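You operate a simulated robot arm through the tools that you are given. There is no shell and no other tool. Be economical: measure what you need, move in short steps, check, and stop when the job is done.

Carry out the task below with a simulated robot arm. There is one attempt and no reset: what you move stays moved.

TASK
On the dining table, make the blue picnic bowl and the folded napkin change places.
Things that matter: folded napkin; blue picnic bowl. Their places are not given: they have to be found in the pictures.

It is judged by the outcome, as a careful person would: the job done as asked, and still so three seconds after it is handed in. It fails if anything else is knocked over, pushed out of place, dropped, spilled or broken.

THE ROBOT
A 6-joint arm with a two-finger parallel gripper, fixed in place. Base frame: the origin is at the foot of the arm, x ahead of it, y to its left, z up; the work surface is at about z = 0.75. Lengths are in m, angles in rad, forces in N, time in s.
With the tool pointing down near the work surface it reaches from about 0.18 to 0.64 m from the base axis. Its first joint turns from -1.152 to 1.152 rad. Payload 2.7 kg.
Tool frame: the origin (TCP) lies between the finger pads and is the grasp point; the fingertips stand 0.023 m ahead of it; z points along the fingers, y is the line along which they close. The gripper opens to 0.094 m. The fingers are 0.038 m wide and 0.01 m thick; the gripper's body (0.054 by 0.096 m) begins 0.039 m behind the TCP.
Orientation is that of the tool frame in the base frame, as [roll, pitch, yaw] about the fixed x, y, z axes, in that order (R = Rz(yaw) Ry(pitch) Rx(roll)). With the fingers straight down and closing along the base's y, the tool's x points along the base's -x, its y along +y and its z along -z.

THE INTERFACE
- The arm moves only by the tool nudge_tool. Its argument "series" is a list of rows, each an object of numbers (a shift or turn left out is 0, a gripper value left out holds the last): "x", "y", "z": the shift along the base's x, y, z in units of 20 mm (1.0 is 20 mm); "twist": the turn about the base's z in units of 8 degrees (1.0 is 8 degrees). In form: [{"x": .., "y": .., "z": .., "twist": ..}, ...]. A call has 1 to 10 rows; each row shifts and turns the commanded pose from where the row before left it. "fingers" is the gripper command, from -1 (fully open) to 1 (shut), values between in proportion, set as the call begins (left out, the last holds). A call with a number of a shift or a turn outside -1 to 1 is refused whole. A row lasts 0.2 s, in which the tool goes at most 0.05 m and 0.15 rad; a call with a longer step from one row to the next is refused whole, and so is a gripper value outside its range. A pose out of reach is approached as far as the arm can. The call stops where the force on the tool passes 40 N (or 10 N more than at its start, if that is more) or the arm is blocked; 0.2 s more then pass. The fingers move at their own pace (about 0.045 m/s each) and stop on an object; they squeeze with about 38 N. The grip force told is the motor's: it shows also when the fingers shut on nothing. Time passes only in rows, and 0.2 s behind the last, so rows that do not move let the fingers close. It gives the time, the measured TCP pose, the force on the tool (base axes), the opening and the grip force at its end, in the units of the frame above (readings bear some noise).
- Cameras (640 x 400 px; columns grow to the right, rows downward): "scene" is fixed at [0.0837, -0.4468, 1.3951]; the picture's right is [0.63, -0.77, 0.00], its down [-0.51, -0.42, -0.75] and it looks along [0.58, 0.47, -0.66] (base axes); focal length 355 px, centre (320, 200). "wrist" rides on the gripper at [-0.039, 0, -0.044] in the tool frame; the picture's right is [0.00, -1.00, 0.00], its down [0.97, 0.00, -0.24] and it looks along [0.24, 0.00, 0.97] (tool axes); focal length 218 px, centre (320, 200).
- grab_frame(camera): a new picture of that camera. No time passes.
- measure_at(camera, pixels): there is no depth. For up to 12 entries [column, row, z] of the newest picture of that camera ("zoom" is the newest enlarged one), the place [x, y] in the base frame at which the ray of that pixel passes the height z, good to about 0.002 m. No time passes.
- close_up(camera, box): a new picture of the part [left, top, right, bottom] of that camera's present view, enlarged. No time passes.
- hand_in(): hands the job in; it is judged then, once.

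Work in short steps. Measure before you move; look again where a grasp or a placing could have gone wrong, and mend it. You have 80 turns and 38 pictures in all, those below and enlarged ones among them. Open the gripper and draw the arm clear of the work before you hand the job in, unless the task says otherwise; then end with one line.

The tools are called after ">>>" by a JSON object that holds its "fn" and its "kwargs". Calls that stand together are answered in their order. nudge_tool: Moves the arm, as the interface text tells. Its arguments: {"type":"object","properties":{"series":{"type":"array"},"fingers":{"type":"number"}},"required":["series"]} The other tools are called the same way: grab_frame (camera) takes a picture; measure_at (camera, pixels) gives the place at which the rays of pixels pass given heights; close_up (camera, box) takes an enlarged picture of a part of a camera's view; hand_in () hands the job in.

At the start:

```text
time_s: 0.0
tool_pos: [0.3672, -0.0334, 1.0049]
tcp_rot: [-3.141, 0.0, 3.141]
force: [0.3, -0.4, 0.4]
grip_width: 0.0941
gripper_force: 0.1
```

scene: 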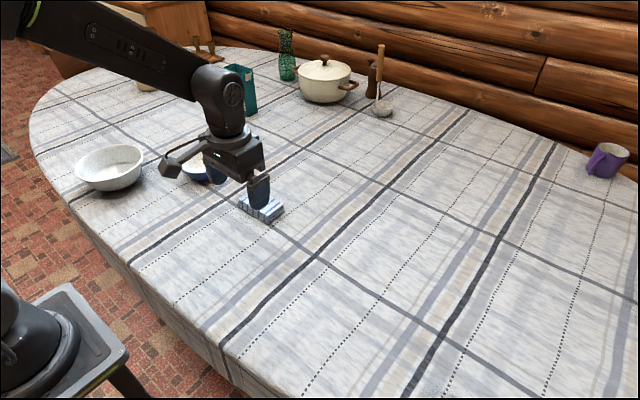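
wrist: 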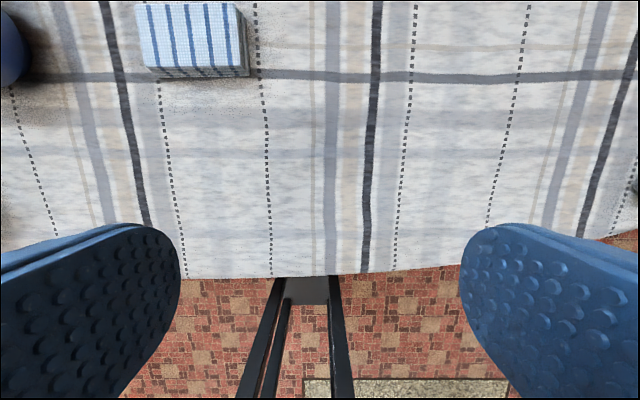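

The scene shows a striped napkin near (262,208) and a blue bowl near (195,170), partly hidden by the gripper. I take an enlarged view first.

>>> {"fn": "close_up", "kwargs": {"camera": "scene", "box": [60, 110, 300, 260]}}

>>> {"fn": "measure_at", "kwargs": {"camera": "wrist", "pixels": [[146, 70, 0.78], [249, 70, 0.78], [160, 78, 0.75], [247, 77, 0.75], [137, 4, 0.78], [236, 2, 0.78], [30, 55, 0.79]]}}

```text
2.67 times, centred on (180, 185) of scene
```

zoom: 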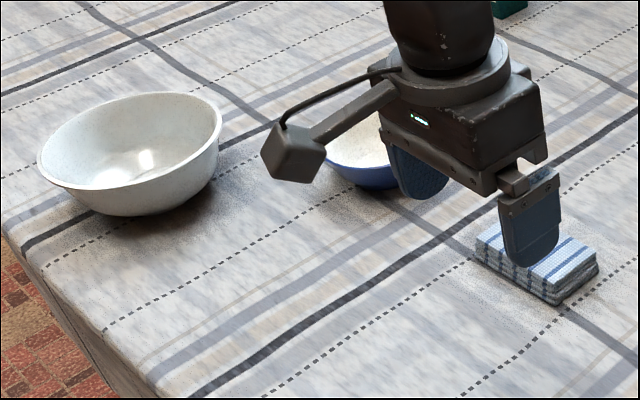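

```text
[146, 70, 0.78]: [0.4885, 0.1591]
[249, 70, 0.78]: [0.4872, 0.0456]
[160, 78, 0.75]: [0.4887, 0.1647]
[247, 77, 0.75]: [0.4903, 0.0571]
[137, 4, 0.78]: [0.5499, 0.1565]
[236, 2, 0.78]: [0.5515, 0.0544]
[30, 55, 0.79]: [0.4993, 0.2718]
```

I move left and up a little, so that the wrist camera sees both the napkin and the bowl.

>>> {"fn": "nudge_tool", "kwargs": {"series": [{"y": 1, "z": 1}, {"y": 1, "z": 1}, {"y": 1, "z": 1, "x": 1}, {"y": 1, "z": 1, "x": 1}, {"y": 1, "x": 1}, {"y": 1}, {"y": 1}, {"y": 1}, {"y": 1}, {}], "fingers": -1}}

>>> {"fn": "grab_frame", "kwargs": {"camera": "wrist"}}

>>> {"fn": "grab_frame", "kwargs": {"camera": "scene"}}

```text
time_s: 2.2
tool_pos: [0.4276, 0.1458, 1.0835]
tcp_rot: [3.141, 0.001, -3.142]
force: [0.1, 1.1, 0.7]
grip_width: 0.0941
gripper_force: 0.0
```

```text
34 pictures are left
```

wrist: 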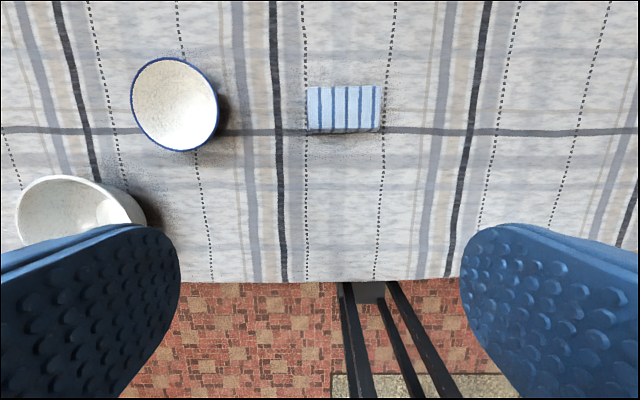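

```text
33 pictures are left
```

scene: 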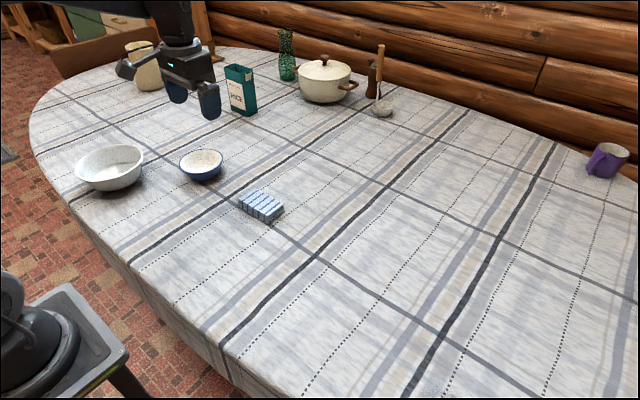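

Everything is visible now: the bowl at wrist (175,105) and the napkin at (343,110). I enlarge both views to get outlines.

>>> {"fn": "close_up", "kwargs": {"camera": "scene", "box": [160, 130, 304, 220]}}

>>> {"fn": "measure_at", "kwargs": {"camera": "wrist", "pixels": [[308, 88, 0.78], [381, 86, 0.78], [307, 132, 0.75], [380, 132, 0.75], [131, 104, 0.805], [218, 104, 0.805], [172, 57, 0.805], [180, 151, 0.805], [145, 225, 0.8]]}}

```text
4.44 times, centred on (232, 175) of scene
```

zoom: 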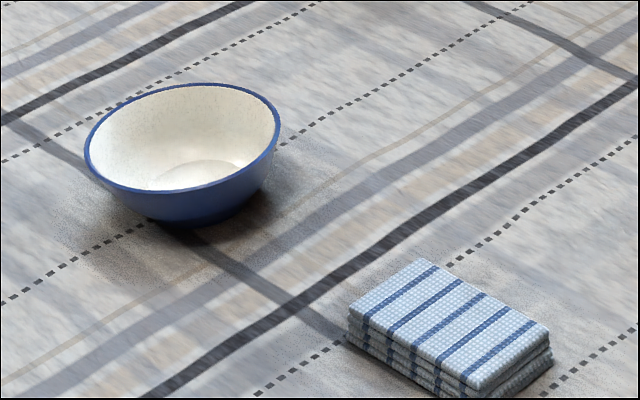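

```text
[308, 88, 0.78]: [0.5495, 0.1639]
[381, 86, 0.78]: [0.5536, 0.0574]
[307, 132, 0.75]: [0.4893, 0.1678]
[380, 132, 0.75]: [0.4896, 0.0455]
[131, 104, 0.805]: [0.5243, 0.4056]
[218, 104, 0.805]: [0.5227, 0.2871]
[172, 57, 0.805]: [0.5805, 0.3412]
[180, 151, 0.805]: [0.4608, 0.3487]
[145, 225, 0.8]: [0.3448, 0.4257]
```

>>> {"fn": "measure_at", "kwargs": {"camera": "zoom", "pixels": [[84, 150, 0.805], [281, 125, 0.805], [84, 150, 0.795], [281, 125, 0.795], [84, 150, 0.815], [281, 125, 0.815], [417, 260, 0.78], [549, 335, 0.78], [478, 388, 0.78], [348, 310, 0.78], [553, 365, 0.75], [346, 343, 0.75]]}}

>>> {"fn": "close_up", "kwargs": {"camera": "wrist", "box": [100, 30, 420, 230]}}

```text
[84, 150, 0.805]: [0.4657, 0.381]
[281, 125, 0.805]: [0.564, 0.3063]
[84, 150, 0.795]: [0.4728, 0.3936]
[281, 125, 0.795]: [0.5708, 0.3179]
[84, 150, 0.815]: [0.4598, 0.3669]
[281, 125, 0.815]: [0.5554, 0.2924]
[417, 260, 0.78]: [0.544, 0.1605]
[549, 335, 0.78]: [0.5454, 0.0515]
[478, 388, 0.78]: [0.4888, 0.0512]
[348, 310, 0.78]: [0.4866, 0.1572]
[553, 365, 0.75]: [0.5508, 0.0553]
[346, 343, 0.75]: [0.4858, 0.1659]
```

```text
2.00 times, centred on (260, 130) of wrist
```

zoom: 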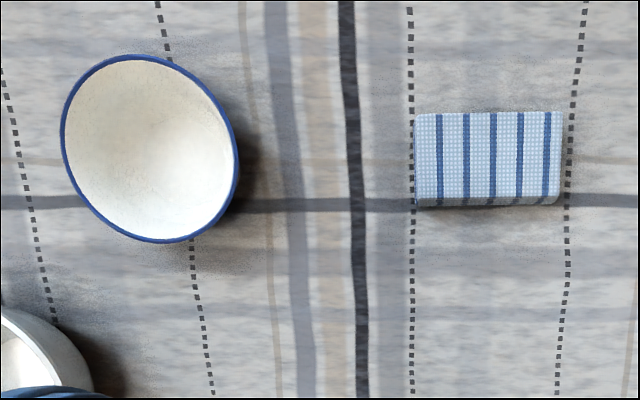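

The napkin is centred at about (0.518, 0.108), 0.062 across x and 0.030 high. The bowl's rim is centred at about (0.520, 0.345), with a 0.12 diameter and z≈0.805. I'll park the napkin to the right first, so I turn the tool 90° and go above it.

>>> {"fn": "nudge_tool", "kwargs": {"series": [{"x": 0.5, "y": -0.2, "z": -0.8, "twist": 1}, {"x": 0.5, "y": -0.2, "z": -0.8, "twist": 1}, {"x": 0.5, "y": -0.2, "z": -0.8, "twist": 1}, {"x": 0.5, "y": -0.2, "z": -0.8, "twist": 1}, {"x": 0.5, "y": -0.2, "z": -0.8, "twist": 1}, {"x": 0.5, "y": -0.2, "z": -0.8, "twist": 1}, {"x": 0.5, "y": -0.2, "z": -0.8, "twist": 1}, {"x": 0.5, "y": -0.2, "z": -0.8, "twist": 1}, {"x": 0.52, "y": -0.24, "z": -0.8, "twist": 1}, {"twist": 1}]}}

>>> {"fn": "nudge_tool", "kwargs": {"series": [{"twist": 1}, {"twist": 0.25}, {}]}}

>>> {"fn": "grab_frame", "kwargs": {"camera": "wrist"}}

>>> {"fn": "grab_frame", "kwargs": {"camera": "scene"}}

```text
time_s: 4.4
tool_pos: [0.5187, 0.1085, 0.9418]
tcp_rot: [3.141, 0.002, -1.743]
force: [-0.5, -0.7, -0.6]
grip_width: 0.0939
gripper_force: 0.0
```

```text
time_s: 5.2
tool_pos: [0.518, 0.1093, 0.9422]
tcp_rot: [3.141, 0.0, -1.567]
force: [-0.1, 0.4, 0.4]
grip_width: 0.0939
gripper_force: 0.0
```

```text
30 pictures are left
```

wrist: 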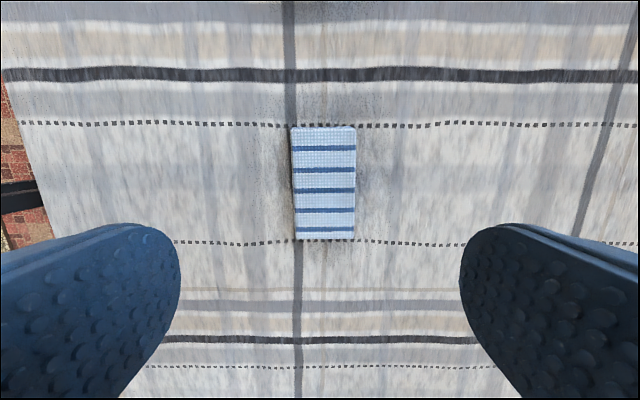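

```text
29 pictures are left
```

scene: 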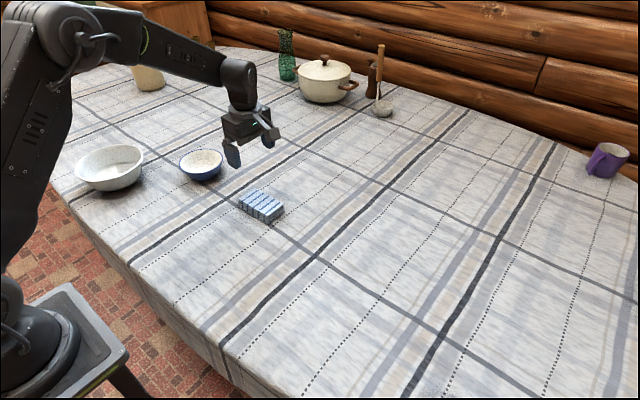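

I check the napkin's corners from this view: (291,128), (356,127), (295,240) and (355,240).

>>> {"fn": "measure_at", "kwargs": {"camera": "wrist", "pixels": [[291, 128, 0.78], [356, 127, 0.78], [295, 238, 0.78], [355, 240, 0.78]]}}

```text
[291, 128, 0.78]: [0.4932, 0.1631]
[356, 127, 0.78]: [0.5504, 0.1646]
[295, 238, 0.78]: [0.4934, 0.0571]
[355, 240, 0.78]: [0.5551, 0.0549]
```

The napkin centre is about (0.520, 0.109). I descend so the fingertips stop just above the cloth (TCP z≈0.779).

>>> {"fn": "nudge_tool", "kwargs": {"series": [{"x": 0.1, "z": -1}, {"z": -1}, {"z": -1}, {"z": -1}, {"z": -1}, {"z": -1}, {"z": -1}, {"z": -0.6}, {"z": -0.5}, {}]}}

>>> {"fn": "nudge_tool", "kwargs": {"series": [{}, {}, {}, {}, {}], "fingers": 1}}

```text
time_s: 7.4
tool_pos: [0.5197, 0.1097, 0.7804]
tcp_rot: [-3.141, -0.002, -1.571]
force: [-0.2, -0.4, -0.3]
grip_width: 0.0941
gripper_force: 0.1
```

```text
time_s: 8.6
tool_pos: [0.5191, 0.1097, 0.7803]
tcp_rot: [3.142, 0.002, -1.571]
force: [-0.2, 0.8, -0.5]
grip_width: 0.0633
gripper_force: 38.5
```

The grip is firm at 0.063 m. I lift by 60 mm.

>>> {"fn": "nudge_tool", "kwargs": {"series": [{"z": 0.5}, {"z": 0.5}, {"z": 1}, {"z": 1}, {"y": -0.5}, {"y": -1}, {"y": -1}, {"y": -1}, {"y": -1}, {"y": -1}]}}

>>> {"fn": "nudge_tool", "kwargs": {"series": [{"y": -1}, {"y": -1}, {"y": -1}, {"y": -1}, {"y": -1}, {"y": -1}, {}]}}

>>> {"fn": "grab_frame", "kwargs": {"camera": "scene"}}

```text
time_s: 10.8
tool_pos: [0.5206, -0.0008, 0.8395]
tcp_rot: [-3.141, -0.001, -1.571]
force: [-0.4, -0.3, -0.8]
grip_width: 0.0631
gripper_force: 38.2
```

```text
time_s: 12.4
tool_pos: [0.5197, -0.1204, 0.8411]
tcp_rot: [3.141, -0.001, -1.571]
force: [-0.3, -0.2, -0.3]
grip_width: 0.0631
gripper_force: 37.6
```

```text
28 pictures are left
```

scene: 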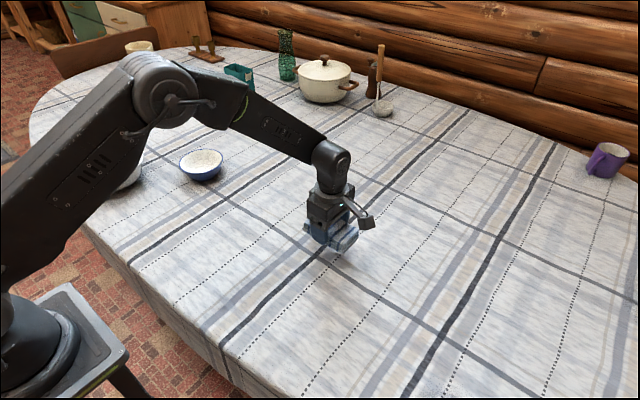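

The napkin is held over a clear spot. I lower it by the same 60 mm, release and rise.

>>> {"fn": "nudge_tool", "kwargs": {"series": [{"z": -1}, {"z": -1}, {"z": -0.5}, {"z": -0.45}, {}]}}

>>> {"fn": "nudge_tool", "kwargs": {"series": [{}, {}, {}, {}], "fingers": -1}}

>>> {"fn": "nudge_tool", "kwargs": {"series": [{"z": 0.5}, {"z": 0.5}, {"z": 1}, {"z": 1}, {"z": 1}, {"z": 1}, {"z": 1}, {"z": 1}, {"z": 1}, {}]}}

>>> {"fn": "grab_frame", "kwargs": {"camera": "wrist"}}

```text
time_s: 13.6
tool_pos: [0.5198, -0.1209, 0.7808]
tcp_rot: [-3.141, 0.0, -1.572]
force: [-0.9, -0.2, -0.9]
grip_width: 0.0633
gripper_force: 38.7
```

```text
time_s: 14.6
tool_pos: [0.5204, -0.1214, 0.7798]
tcp_rot: [-3.14, 0.0, -1.571]
force: [-0.2, -0.2, 0.3]
grip_width: 0.0941
gripper_force: 0.0
```

```text
time_s: 16.8
tool_pos: [0.52, -0.1202, 0.9389]
tcp_rot: [3.141, 0.0, -1.571]
force: [0.5, 0.2, -0.5]
grip_width: 0.0941
gripper_force: 0.0
```

```text
27 pictures are left
```

wrist: 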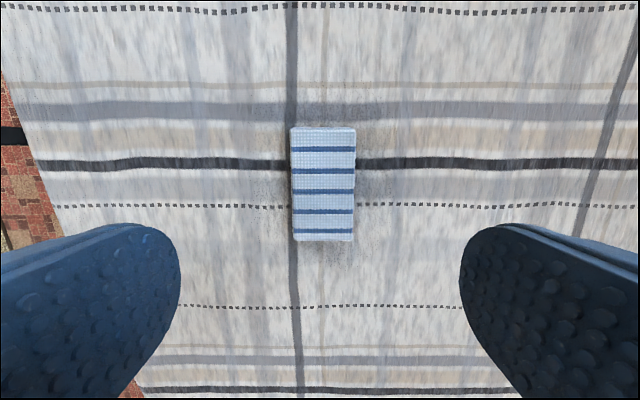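

The napkin is parked cleanly. I turn back 90° and move over the bowl's near-side (−y) rim, at about (0.520, 0.287).

>>> {"fn": "nudge_tool", "kwargs": {"series": [{"y": 1, "twist": -1}, {"y": 1, "twist": -1}, {"y": 1, "twist": -1}, {"y": 1, "twist": -1}, {"y": 1, "twist": -1}, {"y": 1, "twist": -1}, {"y": 1, "twist": -1}, {"y": 1, "twist": -1}, {"y": 1, "twist": -1}, {"y": 1, "twist": -1}]}}

>>> {"fn": "nudge_tool", "kwargs": {"series": [{"y": 1, "twist": -1}, {"y": 1, "twist": -0.25}, {"y": 1}, {"y": 1}, {"y": 1}, {"y": 1}, {"y": 1}, {"y": 1}, {"y": 1}, {"y": 1}]}}

>>> {"fn": "nudge_tool", "kwargs": {"series": [{"y": 0.35}, {}]}}

>>> {"fn": "grab_frame", "kwargs": {"camera": "wrist"}}

>>> {"fn": "grab_frame", "kwargs": {"camera": "scene"}}

```text
time_s: 19.0
tool_pos: [0.5181, 0.0804, 0.9388]
tcp_rot: [3.141, 0.0, -2.969]
force: [0.0, -0.2, 0.3]
grip_width: 0.0944
gripper_force: 0.0
```

```text
time_s: 21.2
tool_pos: [0.5204, 0.2798, 0.9416]
tcp_rot: [3.14, 0.001, 3.141]
force: [0.1, 0.1, -0.1]
grip_width: 0.094
gripper_force: 0.1
```

```text
time_s: 21.8
tool_pos: [0.5201, 0.2859, 0.9413]
tcp_rot: [3.141, 0.0, 3.141]
force: [-0.3, -0.9, 0.3]
grip_width: 0.0939
gripper_force: 0.1
```

```text
26 pictures are left
```

wrist: 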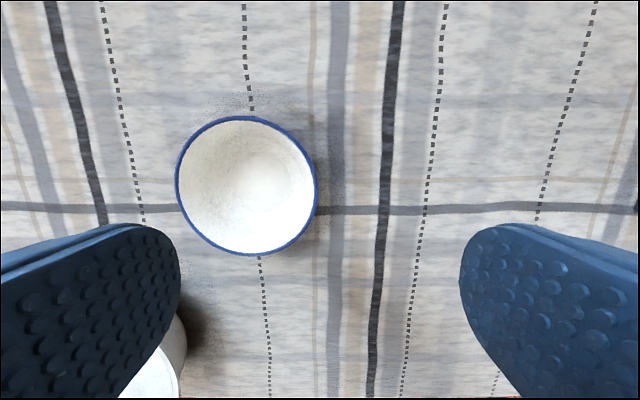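

```text
25 pictures are left
```

scene: 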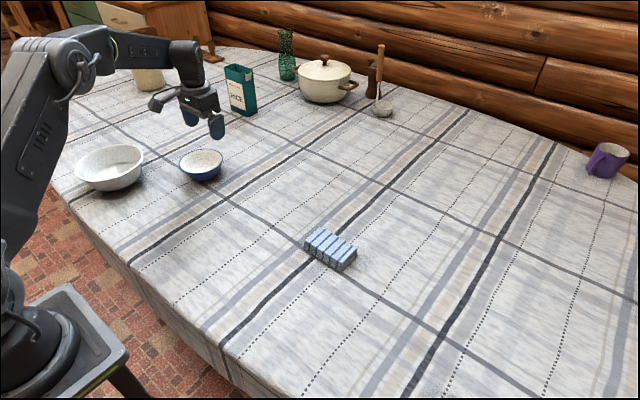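

>>> {"fn": "measure_at", "kwargs": {"camera": "wrist", "pixels": [[175, 185, 0.803], [317, 185, 0.803], [246, 116, 0.803], [246, 256, 0.803], [317, 185, 0.795], [188, 345, 0.81]]}}

>>> {"fn": "close_up", "kwargs": {"camera": "scene", "box": [168, 140, 232, 190]}}

```text
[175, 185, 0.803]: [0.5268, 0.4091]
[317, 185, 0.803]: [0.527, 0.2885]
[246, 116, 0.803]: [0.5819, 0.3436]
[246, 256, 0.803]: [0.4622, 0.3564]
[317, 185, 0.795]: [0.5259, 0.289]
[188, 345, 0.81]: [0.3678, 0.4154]
```

```text
8.00 times, centred on (200, 165) of scene
```

zoom: 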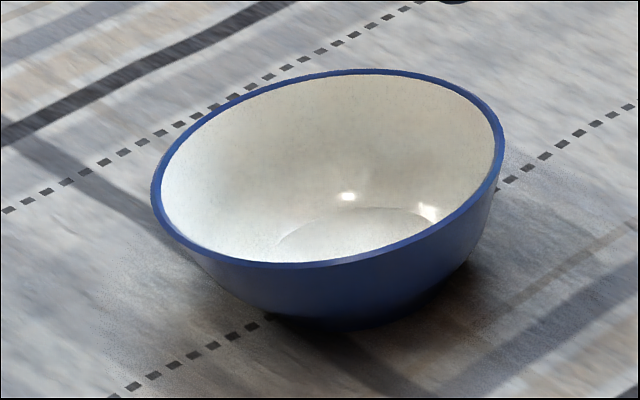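

Rim centre is about (0.522, 0.348) with radius 0.060, so the −y rim is at y≈0.288. I descend straddling that wall with the tips about 22 mm below the rim.

>>> {"fn": "nudge_tool", "kwargs": {"series": [{"x": 0.1, "y": 0.2, "z": -0.8}, {"z": -1}, {"z": -1}, {"z": -1}, {"z": -1}, {"z": -0.8}, {"z": -0.6}, {"z": -0.6}, {}]}}

>>> {"fn": "grab_frame", "kwargs": {"camera": "wrist"}}

>>> {"fn": "close_up", "kwargs": {"camera": "scene", "box": [120, 90, 280, 190]}}

```text
time_s: 23.8
tool_pos: [0.521, 0.2906, 0.8029]
tcp_rot: [-3.141, 0.0, -3.14]
force: [0.3, -0.5, -0.1]
grip_width: 0.094
gripper_force: 0.0
```

```text
23 pictures are left
```

wrist: 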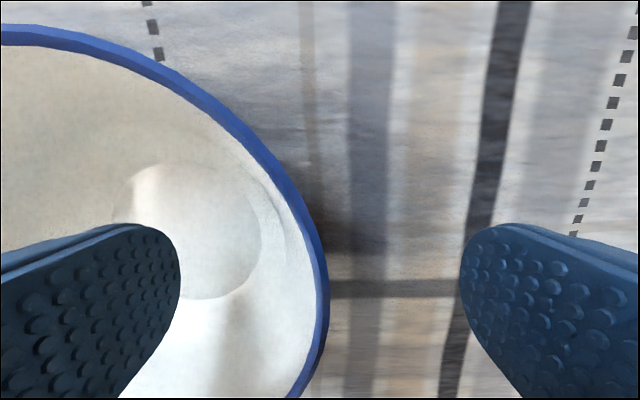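

```text
4.00 times, centred on (200, 140) of scene
```

zoom: 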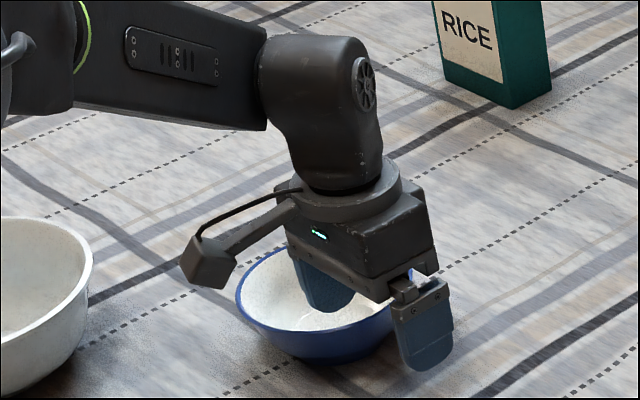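

The rim (column ~325) is centred between the fingers. I close.

>>> {"fn": "nudge_tool", "kwargs": {"series": [{}, {}, {}, {}, {}, {}, {}], "fingers": 1}}

>>> {"fn": "grab_frame", "kwargs": {"camera": "wrist"}}

```text
time_s: 25.4
tool_pos: [0.5214, 0.2907, 0.8058]
tcp_rot: [3.138, 0.001, 3.142]
force: [-4.1, -0.2, 9.9]
grip_width: 0.0195
gripper_force: 37.3
```

```text
21 pictures are left
```

wrist: 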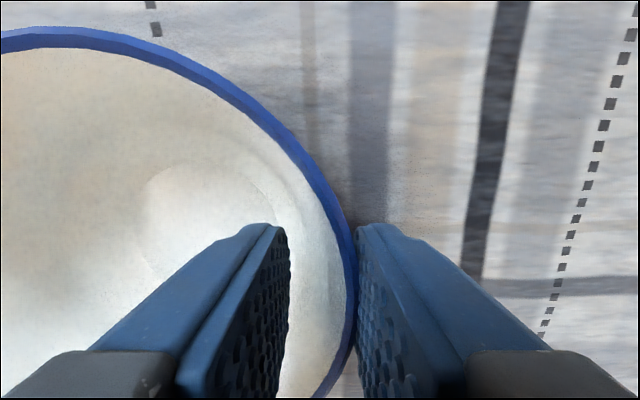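

The grip wedges on the curved wall (opening 19 mm, rim on the outer pad). I lift slowly and check that it holds.

>>> {"fn": "nudge_tool", "kwargs": {"series": [{"z": 0.3}, {"z": 0.3}, {"z": 0.3}, {"z": 0.3}, {}, {}]}}

>>> {"fn": "close_up", "kwargs": {"camera": "scene", "box": [120, 90, 280, 190]}}

>>> {"fn": "grab_frame", "kwargs": {"camera": "wrist"}}

```text
time_s: 26.8
tool_pos: [0.5219, 0.2913, 0.8278]
tcp_rot: [-3.141, 0.001, 3.141]
force: [-0.7, 2.4, 5.2]
grip_width: 0.013
gripper_force: 38.1
```

```text
4.00 times, centred on (200, 140) of scene
```

zoom: 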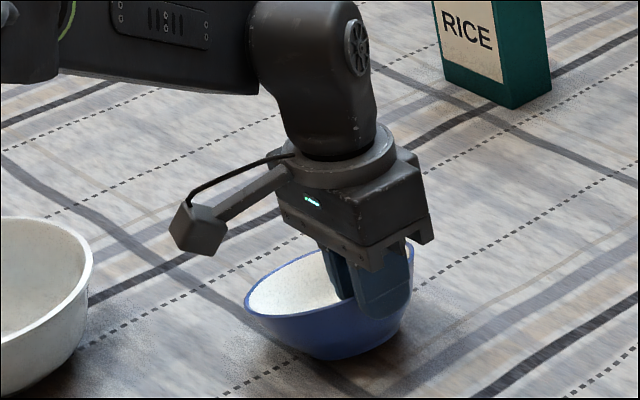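

```text
19 pictures are left
```

wrist: 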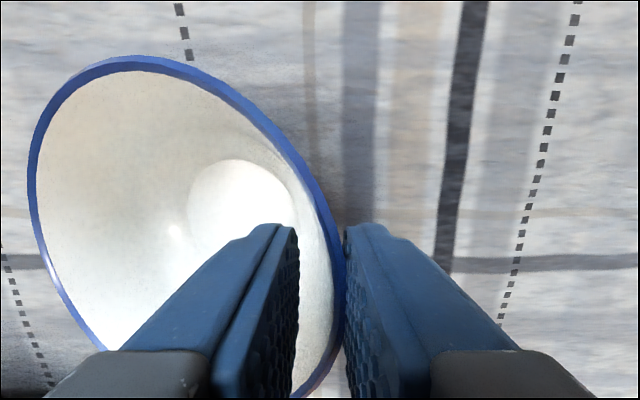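

The bowl is tilting as the wall aligns with the pads. I lift a bit more, slowly, and see whether it settles.

>>> {"fn": "nudge_tool", "kwargs": {"series": [{"z": 0.3}, {"z": 0.3}, {"z": 0.3}, {"z": 0.3}, {}, {}, {}, {}]}}

>>> {"fn": "close_up", "kwargs": {"camera": "scene", "box": [120, 90, 280, 190]}}

```text
time_s: 28.6
tool_pos: [0.5208, 0.2901, 0.8525]
tcp_rot: [3.141, 0.001, 3.141]
force: [0.0, -0.2, -1.2]
grip_width: 0.0098
gripper_force: 37.9
```

```text
4.00 times, centred on (200, 140) of scene
```

zoom: 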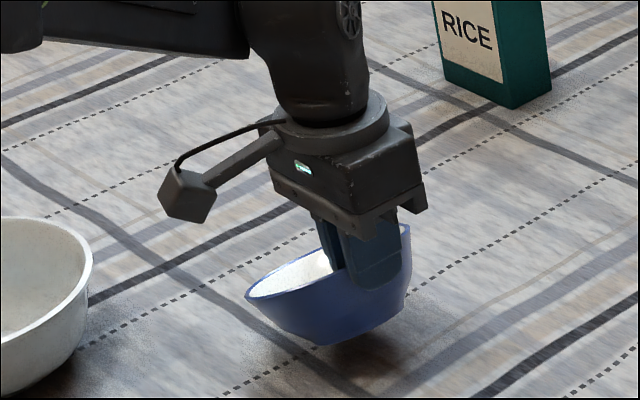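

The bowl is held steadily (opening 9.8 mm) with a tilt of about 25–30°. I raise it a little more and carry it 0.238 m to −y, to the napkin's old place.

>>> {"fn": "nudge_tool", "kwargs": {"series": [{"z": 0.5}, {"z": 0.5}, {"y": -0.4}, {"y": -0.8}, {"y": -0.8}, {"y": -0.8}, {"y": -0.8}, {"y": -0.8}, {"y": -0.8}, {"y": -0.8}]}}

>>> {"fn": "nudge_tool", "kwargs": {"series": [{"y": -0.8}, {"y": -0.8}, {"y": -0.8}, {"y": -0.8}, {"y": -0.8}, {"y": -0.8}, {"y": -0.8}, {"y": -0.3}, {}]}}

>>> {"fn": "close_up", "kwargs": {"camera": "scene", "box": [200, 130, 360, 230]}}

>>> {"fn": "grab_frame", "kwargs": {"camera": "wrist"}}

```text
time_s: 30.8
tool_pos: [0.521, 0.1715, 0.8716]
tcp_rot: [-3.141, -0.002, -3.142]
force: [-0.4, -0.1, -0.8]
grip_width: 0.0096
gripper_force: 38.4
```

```text
time_s: 32.8
tool_pos: [0.521, 0.0528, 0.873]
tcp_rot: [3.141, 0.0, -3.141]
force: [-0.6, 0.0, -1.5]
grip_width: 0.0098
gripper_force: 38.2
```

```text
4.00 times, centred on (280, 180) of scene
```

zoom: 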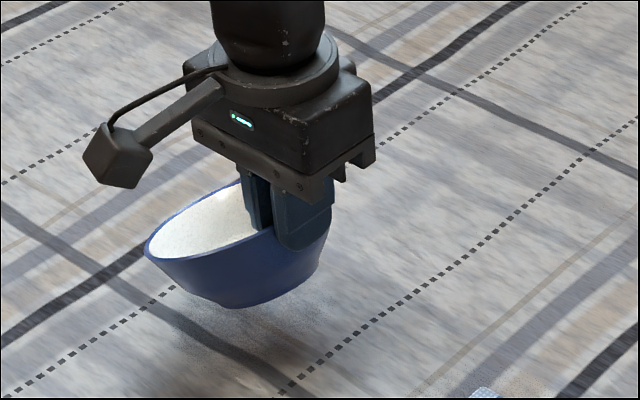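

```text
16 pictures are left
```

wrist: 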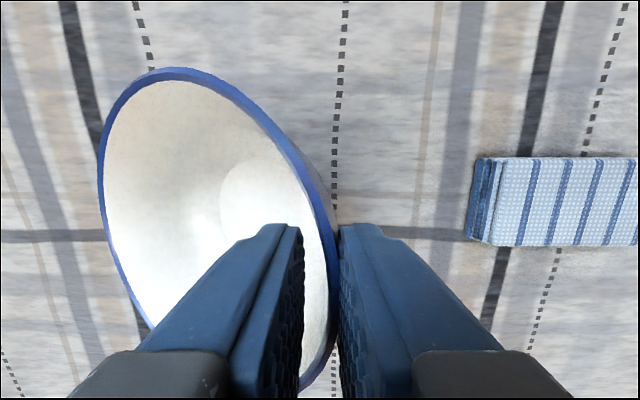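

The bowl is over its target. I lower it in small steps, watching the force for contact.

>>> {"fn": "nudge_tool", "kwargs": {"series": [{"z": -0.6}, {"z": -0.6}, {"z": -0.5}, {"z": -0.4}, {"z": -0.3}, {}]}}

>>> {"fn": "close_up", "kwargs": {"camera": "scene", "box": [200, 130, 360, 230]}}

```text
time_s: 34.2
tool_pos: [0.5229, 0.0527, 0.8264]
tcp_rot: [-3.141, 0.004, 3.141]
force: [3.2, -10.0, 19.1]
grip_width: 0.0133
gripper_force: 37.6
```

```text
4.00 times, centred on (280, 180) of scene
```

zoom: 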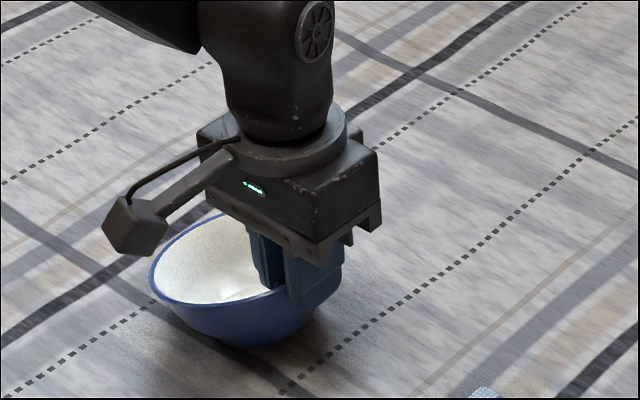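

It touched and is tilting back upright (19 N). I go down a few more mm and then open gently.

>>> {"fn": "nudge_tool", "kwargs": {"series": [{"z": -0.15}, {"z": -0.15}, {"z": -0.1}, {}]}}

>>> {"fn": "nudge_tool", "kwargs": {"series": [{}, {}, {}, {}], "fingers": 0.3}}

>>> {"fn": "grab_frame", "kwargs": {"camera": "wrist"}}

>>> {"fn": "close_up", "kwargs": {"camera": "scene", "box": [200, 130, 360, 230]}}

```text
time_s: 35.2
tool_pos: [0.5219, 0.052, 0.8166]
tcp_rot: [-3.141, -0.002, 3.141]
force: [0.5, -9.7, 18.5]
grip_width: 0.0158
gripper_force: 37.6
```

```text
time_s: 36.2
tool_pos: [0.5225, 0.0527, 0.8158]
tcp_rot: [3.141, 0.0, 3.141]
force: [-0.3, 0.0, -0.1]
grip_width: 0.0328
gripper_force: 0.0
```

```text
14 pictures are left
```

wrist: 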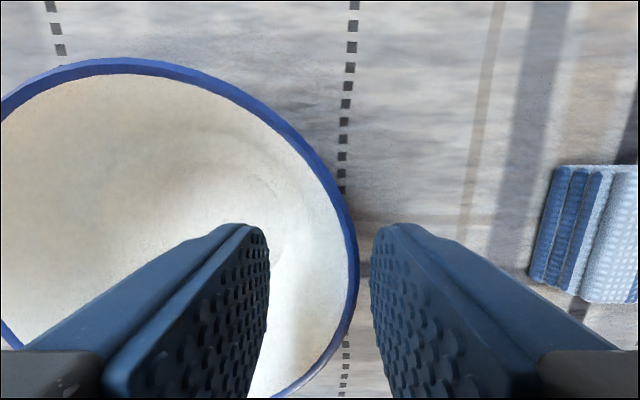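

```text
4.00 times, centred on (280, 180) of scene
```

zoom: 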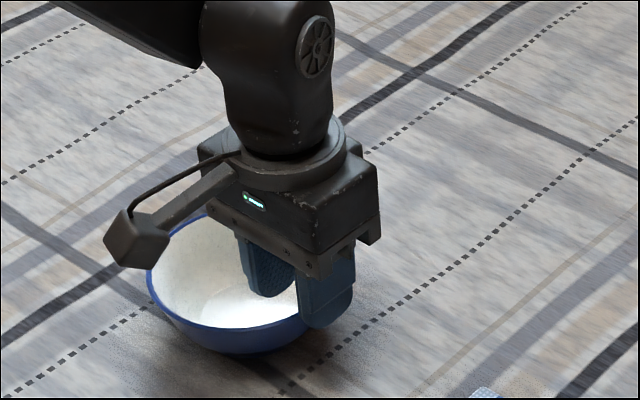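

The bowl is standing upright, free between the fingers. I rise clear of it and then measure.

>>> {"fn": "nudge_tool", "kwargs": {"series": [{"z": 0.5}, {"z": 1}, {"z": 1}, {"z": 1}, {"z": 1}, {"z": 1}, {"z": 0.8}, {}]}}

>>> {"fn": "grab_frame", "kwargs": {"camera": "wrist"}}

```text
time_s: 38.0
tool_pos: [0.5223, 0.0516, 0.9427]
tcp_rot: [3.141, -0.002, -3.141]
force: [0.2, 0.0, 0.5]
grip_width: 0.0328
gripper_force: 0.0
```

```text
12 pictures are left
```

wrist: 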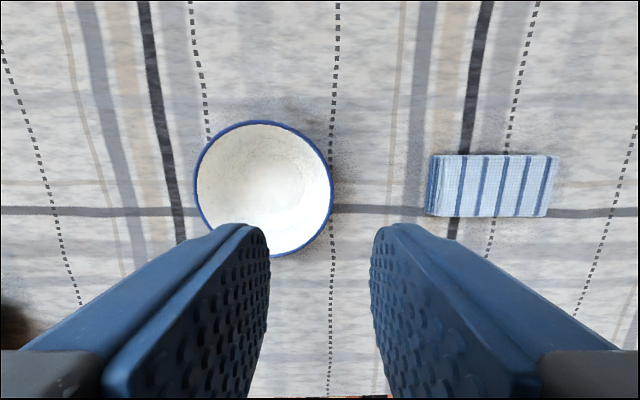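

>>> {"fn": "measure_at", "kwargs": {"camera": "wrist", "pixels": [[194, 188, 0.803], [333, 188, 0.803], [264, 120, 0.803], [273, 258, 0.803], [440, 155, 0.78], [560, 156, 0.78], [433, 215, 0.78], [549, 216, 0.78]]}}

```text
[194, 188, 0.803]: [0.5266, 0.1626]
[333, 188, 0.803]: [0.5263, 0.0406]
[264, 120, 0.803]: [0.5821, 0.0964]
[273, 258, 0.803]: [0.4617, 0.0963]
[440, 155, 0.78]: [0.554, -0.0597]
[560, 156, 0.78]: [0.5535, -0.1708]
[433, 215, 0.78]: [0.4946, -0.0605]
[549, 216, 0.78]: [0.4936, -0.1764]
```

The bowl sits at about (0.522, 0.102), within 7 mm of the napkin's old centre, which is good. I go back above the napkin, turning +90° and opening fully.

>>> {"fn": "nudge_tool", "kwargs": {"series": [{"y": -0.9, "twist": 1}, {"y": -0.9, "twist": 1}, {"y": -0.9, "twist": 1}, {"y": -0.9, "twist": 1}, {"y": -0.9, "twist": 1}, {"y": -0.9, "twist": 1}, {"y": -0.9, "twist": 1}, {"y": -0.9, "twist": 1}, {"y": -0.9, "twist": 1}, {"y": -0.45, "x": -0.05, "twist": 1}], "fingers": -1}}

>>> {"fn": "nudge_tool", "kwargs": {"series": [{"twist": 1}, {"twist": 0.25}, {}]}}

>>> {"fn": "grab_frame", "kwargs": {"camera": "wrist"}}

```text
time_s: 40.2
tool_pos: [0.5205, -0.1193, 0.9437]
tcp_rot: [-3.141, 0.001, -1.743]
force: [-0.4, 0.8, -0.7]
grip_width: 0.0942
gripper_force: 0.0
```

```text
time_s: 41.0
tool_pos: [0.519, -0.1181, 0.9437]
tcp_rot: [-3.141, 0.002, -1.571]
force: [-0.3, 0.0, 0.2]
grip_width: 0.0938
gripper_force: 0.0
```

```text
11 pictures are left
```

wrist: 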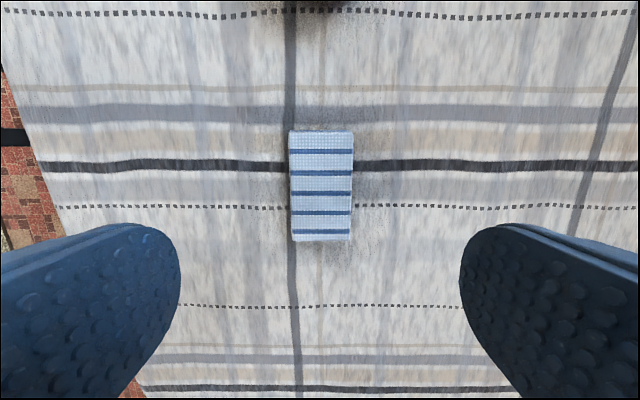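

I'm aligned over the napkin. I descend, close and lift.

>>> {"fn": "nudge_tool", "kwargs": {"series": [{"z": -1}, {"z": -1}, {"z": -1}, {"z": -1}, {"z": -1}, {"z": -1}, {"z": -1}, {"z": -0.6}, {"z": -0.55}, {}]}}

>>> {"fn": "nudge_tool", "kwargs": {"series": [{}, {}, {}, {}, {}], "fingers": 1}}

>>> {"fn": "nudge_tool", "kwargs": {"series": [{"z": 0.5}, {"z": 0.5}, {"z": 1}, {"z": 1}, {"z": 1}, {"z": 1}, {"z": 1}, {}]}}

>>> {"fn": "grab_frame", "kwargs": {"camera": "scene"}}

```text
time_s: 43.2
tool_pos: [0.5204, -0.1172, 0.7787]
tcp_rot: [3.14, 0.0, -1.572]
force: [0.4, -1.2, -0.5]
grip_width: 0.0943
gripper_force: 0.1
```

```text
time_s: 44.4
tool_pos: [0.5196, -0.1182, 0.7781]
tcp_rot: [3.141, 0.001, -1.57]
force: [0.3, 0.3, -0.3]
grip_width: 0.0633
gripper_force: 38.2
```

```text
time_s: 46.2
tool_pos: [0.5209, -0.1205, 0.9003]
tcp_rot: [-3.141, 0.001, -1.571]
force: [-0.5, -0.2, -0.8]
grip_width: 0.0633
gripper_force: 38.1
```

```text
10 pictures are left
```

scene: 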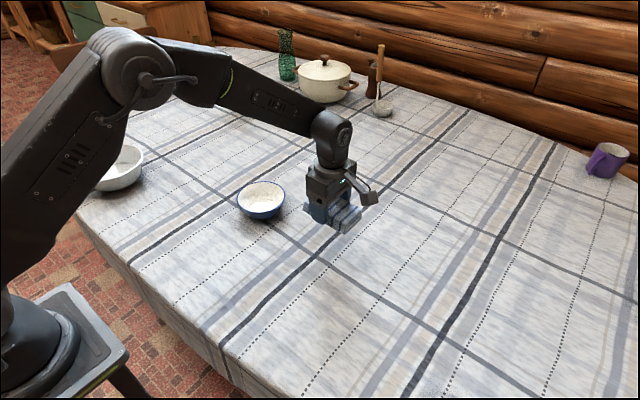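

The napkin is held, with its bottom well above the bowl's rim. I carry it +0.467 m in y to the bowl's old place.

>>> {"fn": "nudge_tool", "kwargs": {"series": [{"y": 0.8}, {"y": 1}, {"y": 1}, {"y": 1}, {"y": 1}, {"y": 1}, {"y": 1}, {"y": 1}, {"y": 1}, {"y": 1}]}}

>>> {"fn": "nudge_tool", "kwargs": {"series": [{"y": 1}, {"y": 1}, {"y": 1}, {"y": 1}, {"y": 1}, {"y": 1}, {"y": 1}, {"y": 1}, {"y": 1}, {"y": 1}]}}

>>> {"fn": "nudge_tool", "kwargs": {"series": [{"y": 1}, {"y": 1}, {"y": 1}, {"y": 0.55}, {}]}}

>>> {"fn": "grab_frame", "kwargs": {"camera": "scene"}}

```text
time_s: 48.4
tool_pos: [0.52, 0.0791, 0.9017]
tcp_rot: [3.141, 0.001, -1.571]
force: [0.0, 0.0, -0.3]
grip_width: 0.0633
gripper_force: 37.7
```

```text
time_s: 50.6
tool_pos: [0.5198, 0.2775, 0.8989]
tcp_rot: [3.142, 0.001, -1.572]
force: [0.7, 0.3, -0.9]
grip_width: 0.0629
gripper_force: 38.0
```

```text
time_s: 51.8
tool_pos: [0.5207, 0.3497, 0.8999]
tcp_rot: [-3.141, 0.0, -1.571]
force: [0.3, 0.2, -0.8]
grip_width: 0.0632
gripper_force: 37.9
```

```text
9 pictures are left
```

scene: 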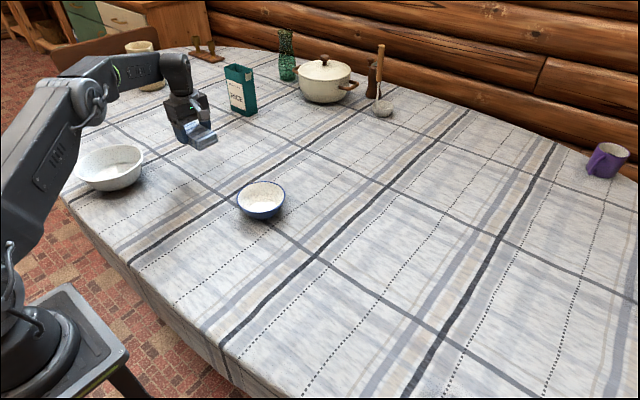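

The pose was reached. I lower by about 119 mm in steps, then release.

>>> {"fn": "nudge_tool", "kwargs": {"series": [{"z": -1}, {"z": -1}, {"z": -1}, {"z": -1}, {"z": -0.8}, {"z": -0.6}, {"z": -0.55}, {}]}}

>>> {"fn": "close_up", "kwargs": {"camera": "scene", "box": [120, 90, 280, 190]}}

```text
time_s: 53.6
tool_pos: [0.5187, 0.3489, 0.7798]
tcp_rot: [3.141, -0.002, -1.57]
force: [-0.1, 0.1, -0.5]
grip_width: 0.063
gripper_force: 38.3
```

```text
4.00 times, centred on (200, 140) of scene
```

zoom: 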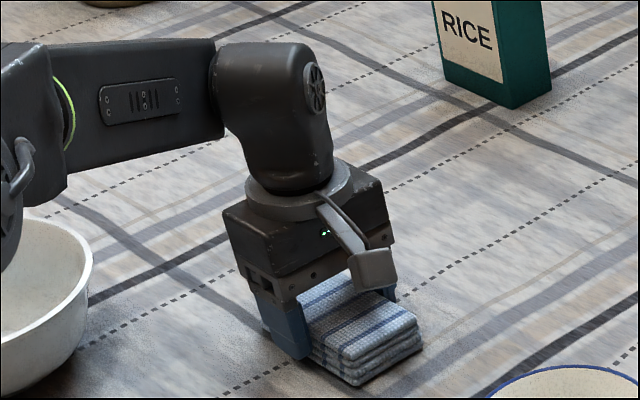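

The napkin is at table height. I open, then rise and draw back.

>>> {"fn": "nudge_tool", "kwargs": {"series": [{"z": -0.05}, {}, {}, {}, {}], "fingers": -1}}

>>> {"fn": "nudge_tool", "kwargs": {"series": [{"z": 0.5}, {"z": 0.5}, {"z": 1}, {"z": 1}, {"z": 1}, {"z": 1}, {"z": 1}, {"z": 1}, {"z": 1}, {"z": 1}]}}

>>> {"fn": "nudge_tool", "kwargs": {"series": [{"z": 1, "y": -0.5, "x": -1}, {"z": 1, "y": -1, "x": -1}, {"z": 1, "y": -1, "x": -1}, {"y": -1, "x": -1}, {"y": -1, "x": -1}, {"y": -1}, {"y": -1}, {"y": -1}, {"y": -1}, {}]}}

>>> {"fn": "grab_frame", "kwargs": {"camera": "scene"}}

>>> {"fn": "close_up", "kwargs": {"camera": "scene", "box": [160, 130, 304, 220]}}

```text
time_s: 54.8
tool_pos: [0.5194, 0.3501, 0.7802]
tcp_rot: [-3.141, 0.0, -1.57]
force: [-0.5, 0.3, 0.0]
grip_width: 0.0938
gripper_force: 0.2
```

```text
time_s: 57.0
tool_pos: [0.5199, 0.3486, 0.9595]
tcp_rot: [-3.141, -0.002, -1.57]
force: [0.8, 0.0, 0.4]
grip_width: 0.0938
gripper_force: 0.1
```

```text
time_s: 59.2
tool_pos: [0.4197, 0.1791, 1.0193]
tcp_rot: [-3.141, 0.0, -1.571]
force: [0.2, 0.8, 0.4]
grip_width: 0.0942
gripper_force: 0.0
```

```text
7 pictures are left
```

scene: 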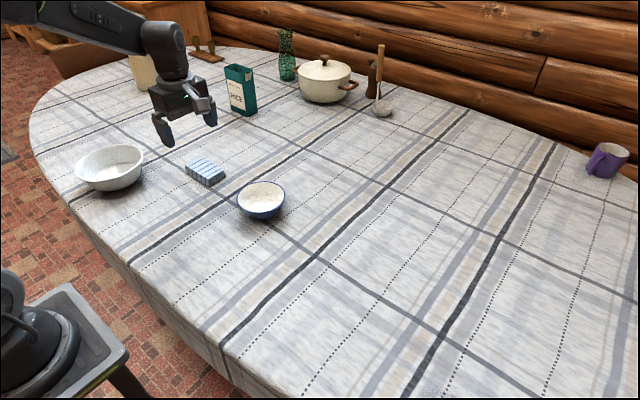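

```text
4.44 times, centred on (232, 175) of scene
```

zoom: 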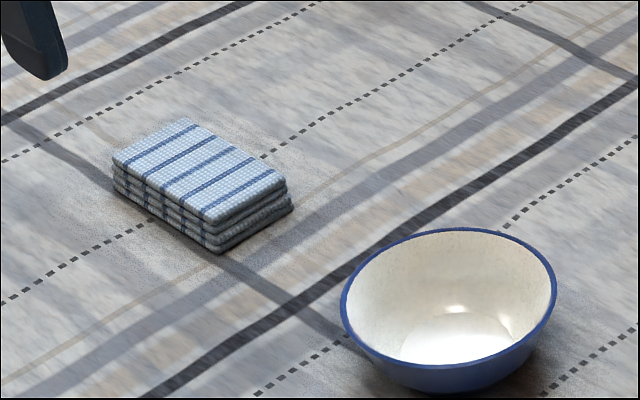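

Both objects now stand upright in each other's places, nothing else has moved, and the arm is clear with the gripper open. I hand the job in.

>>> {"fn": "hand_in", "kwargs": {}}

```text
The job is handed in.
```

The blue picnic bowl and the folded napkin have changed places: the bowl stands within about 7 mm of the napkin's old spot, and the napkin lies where the bowl was. The last picture shows nothing else disturbed.
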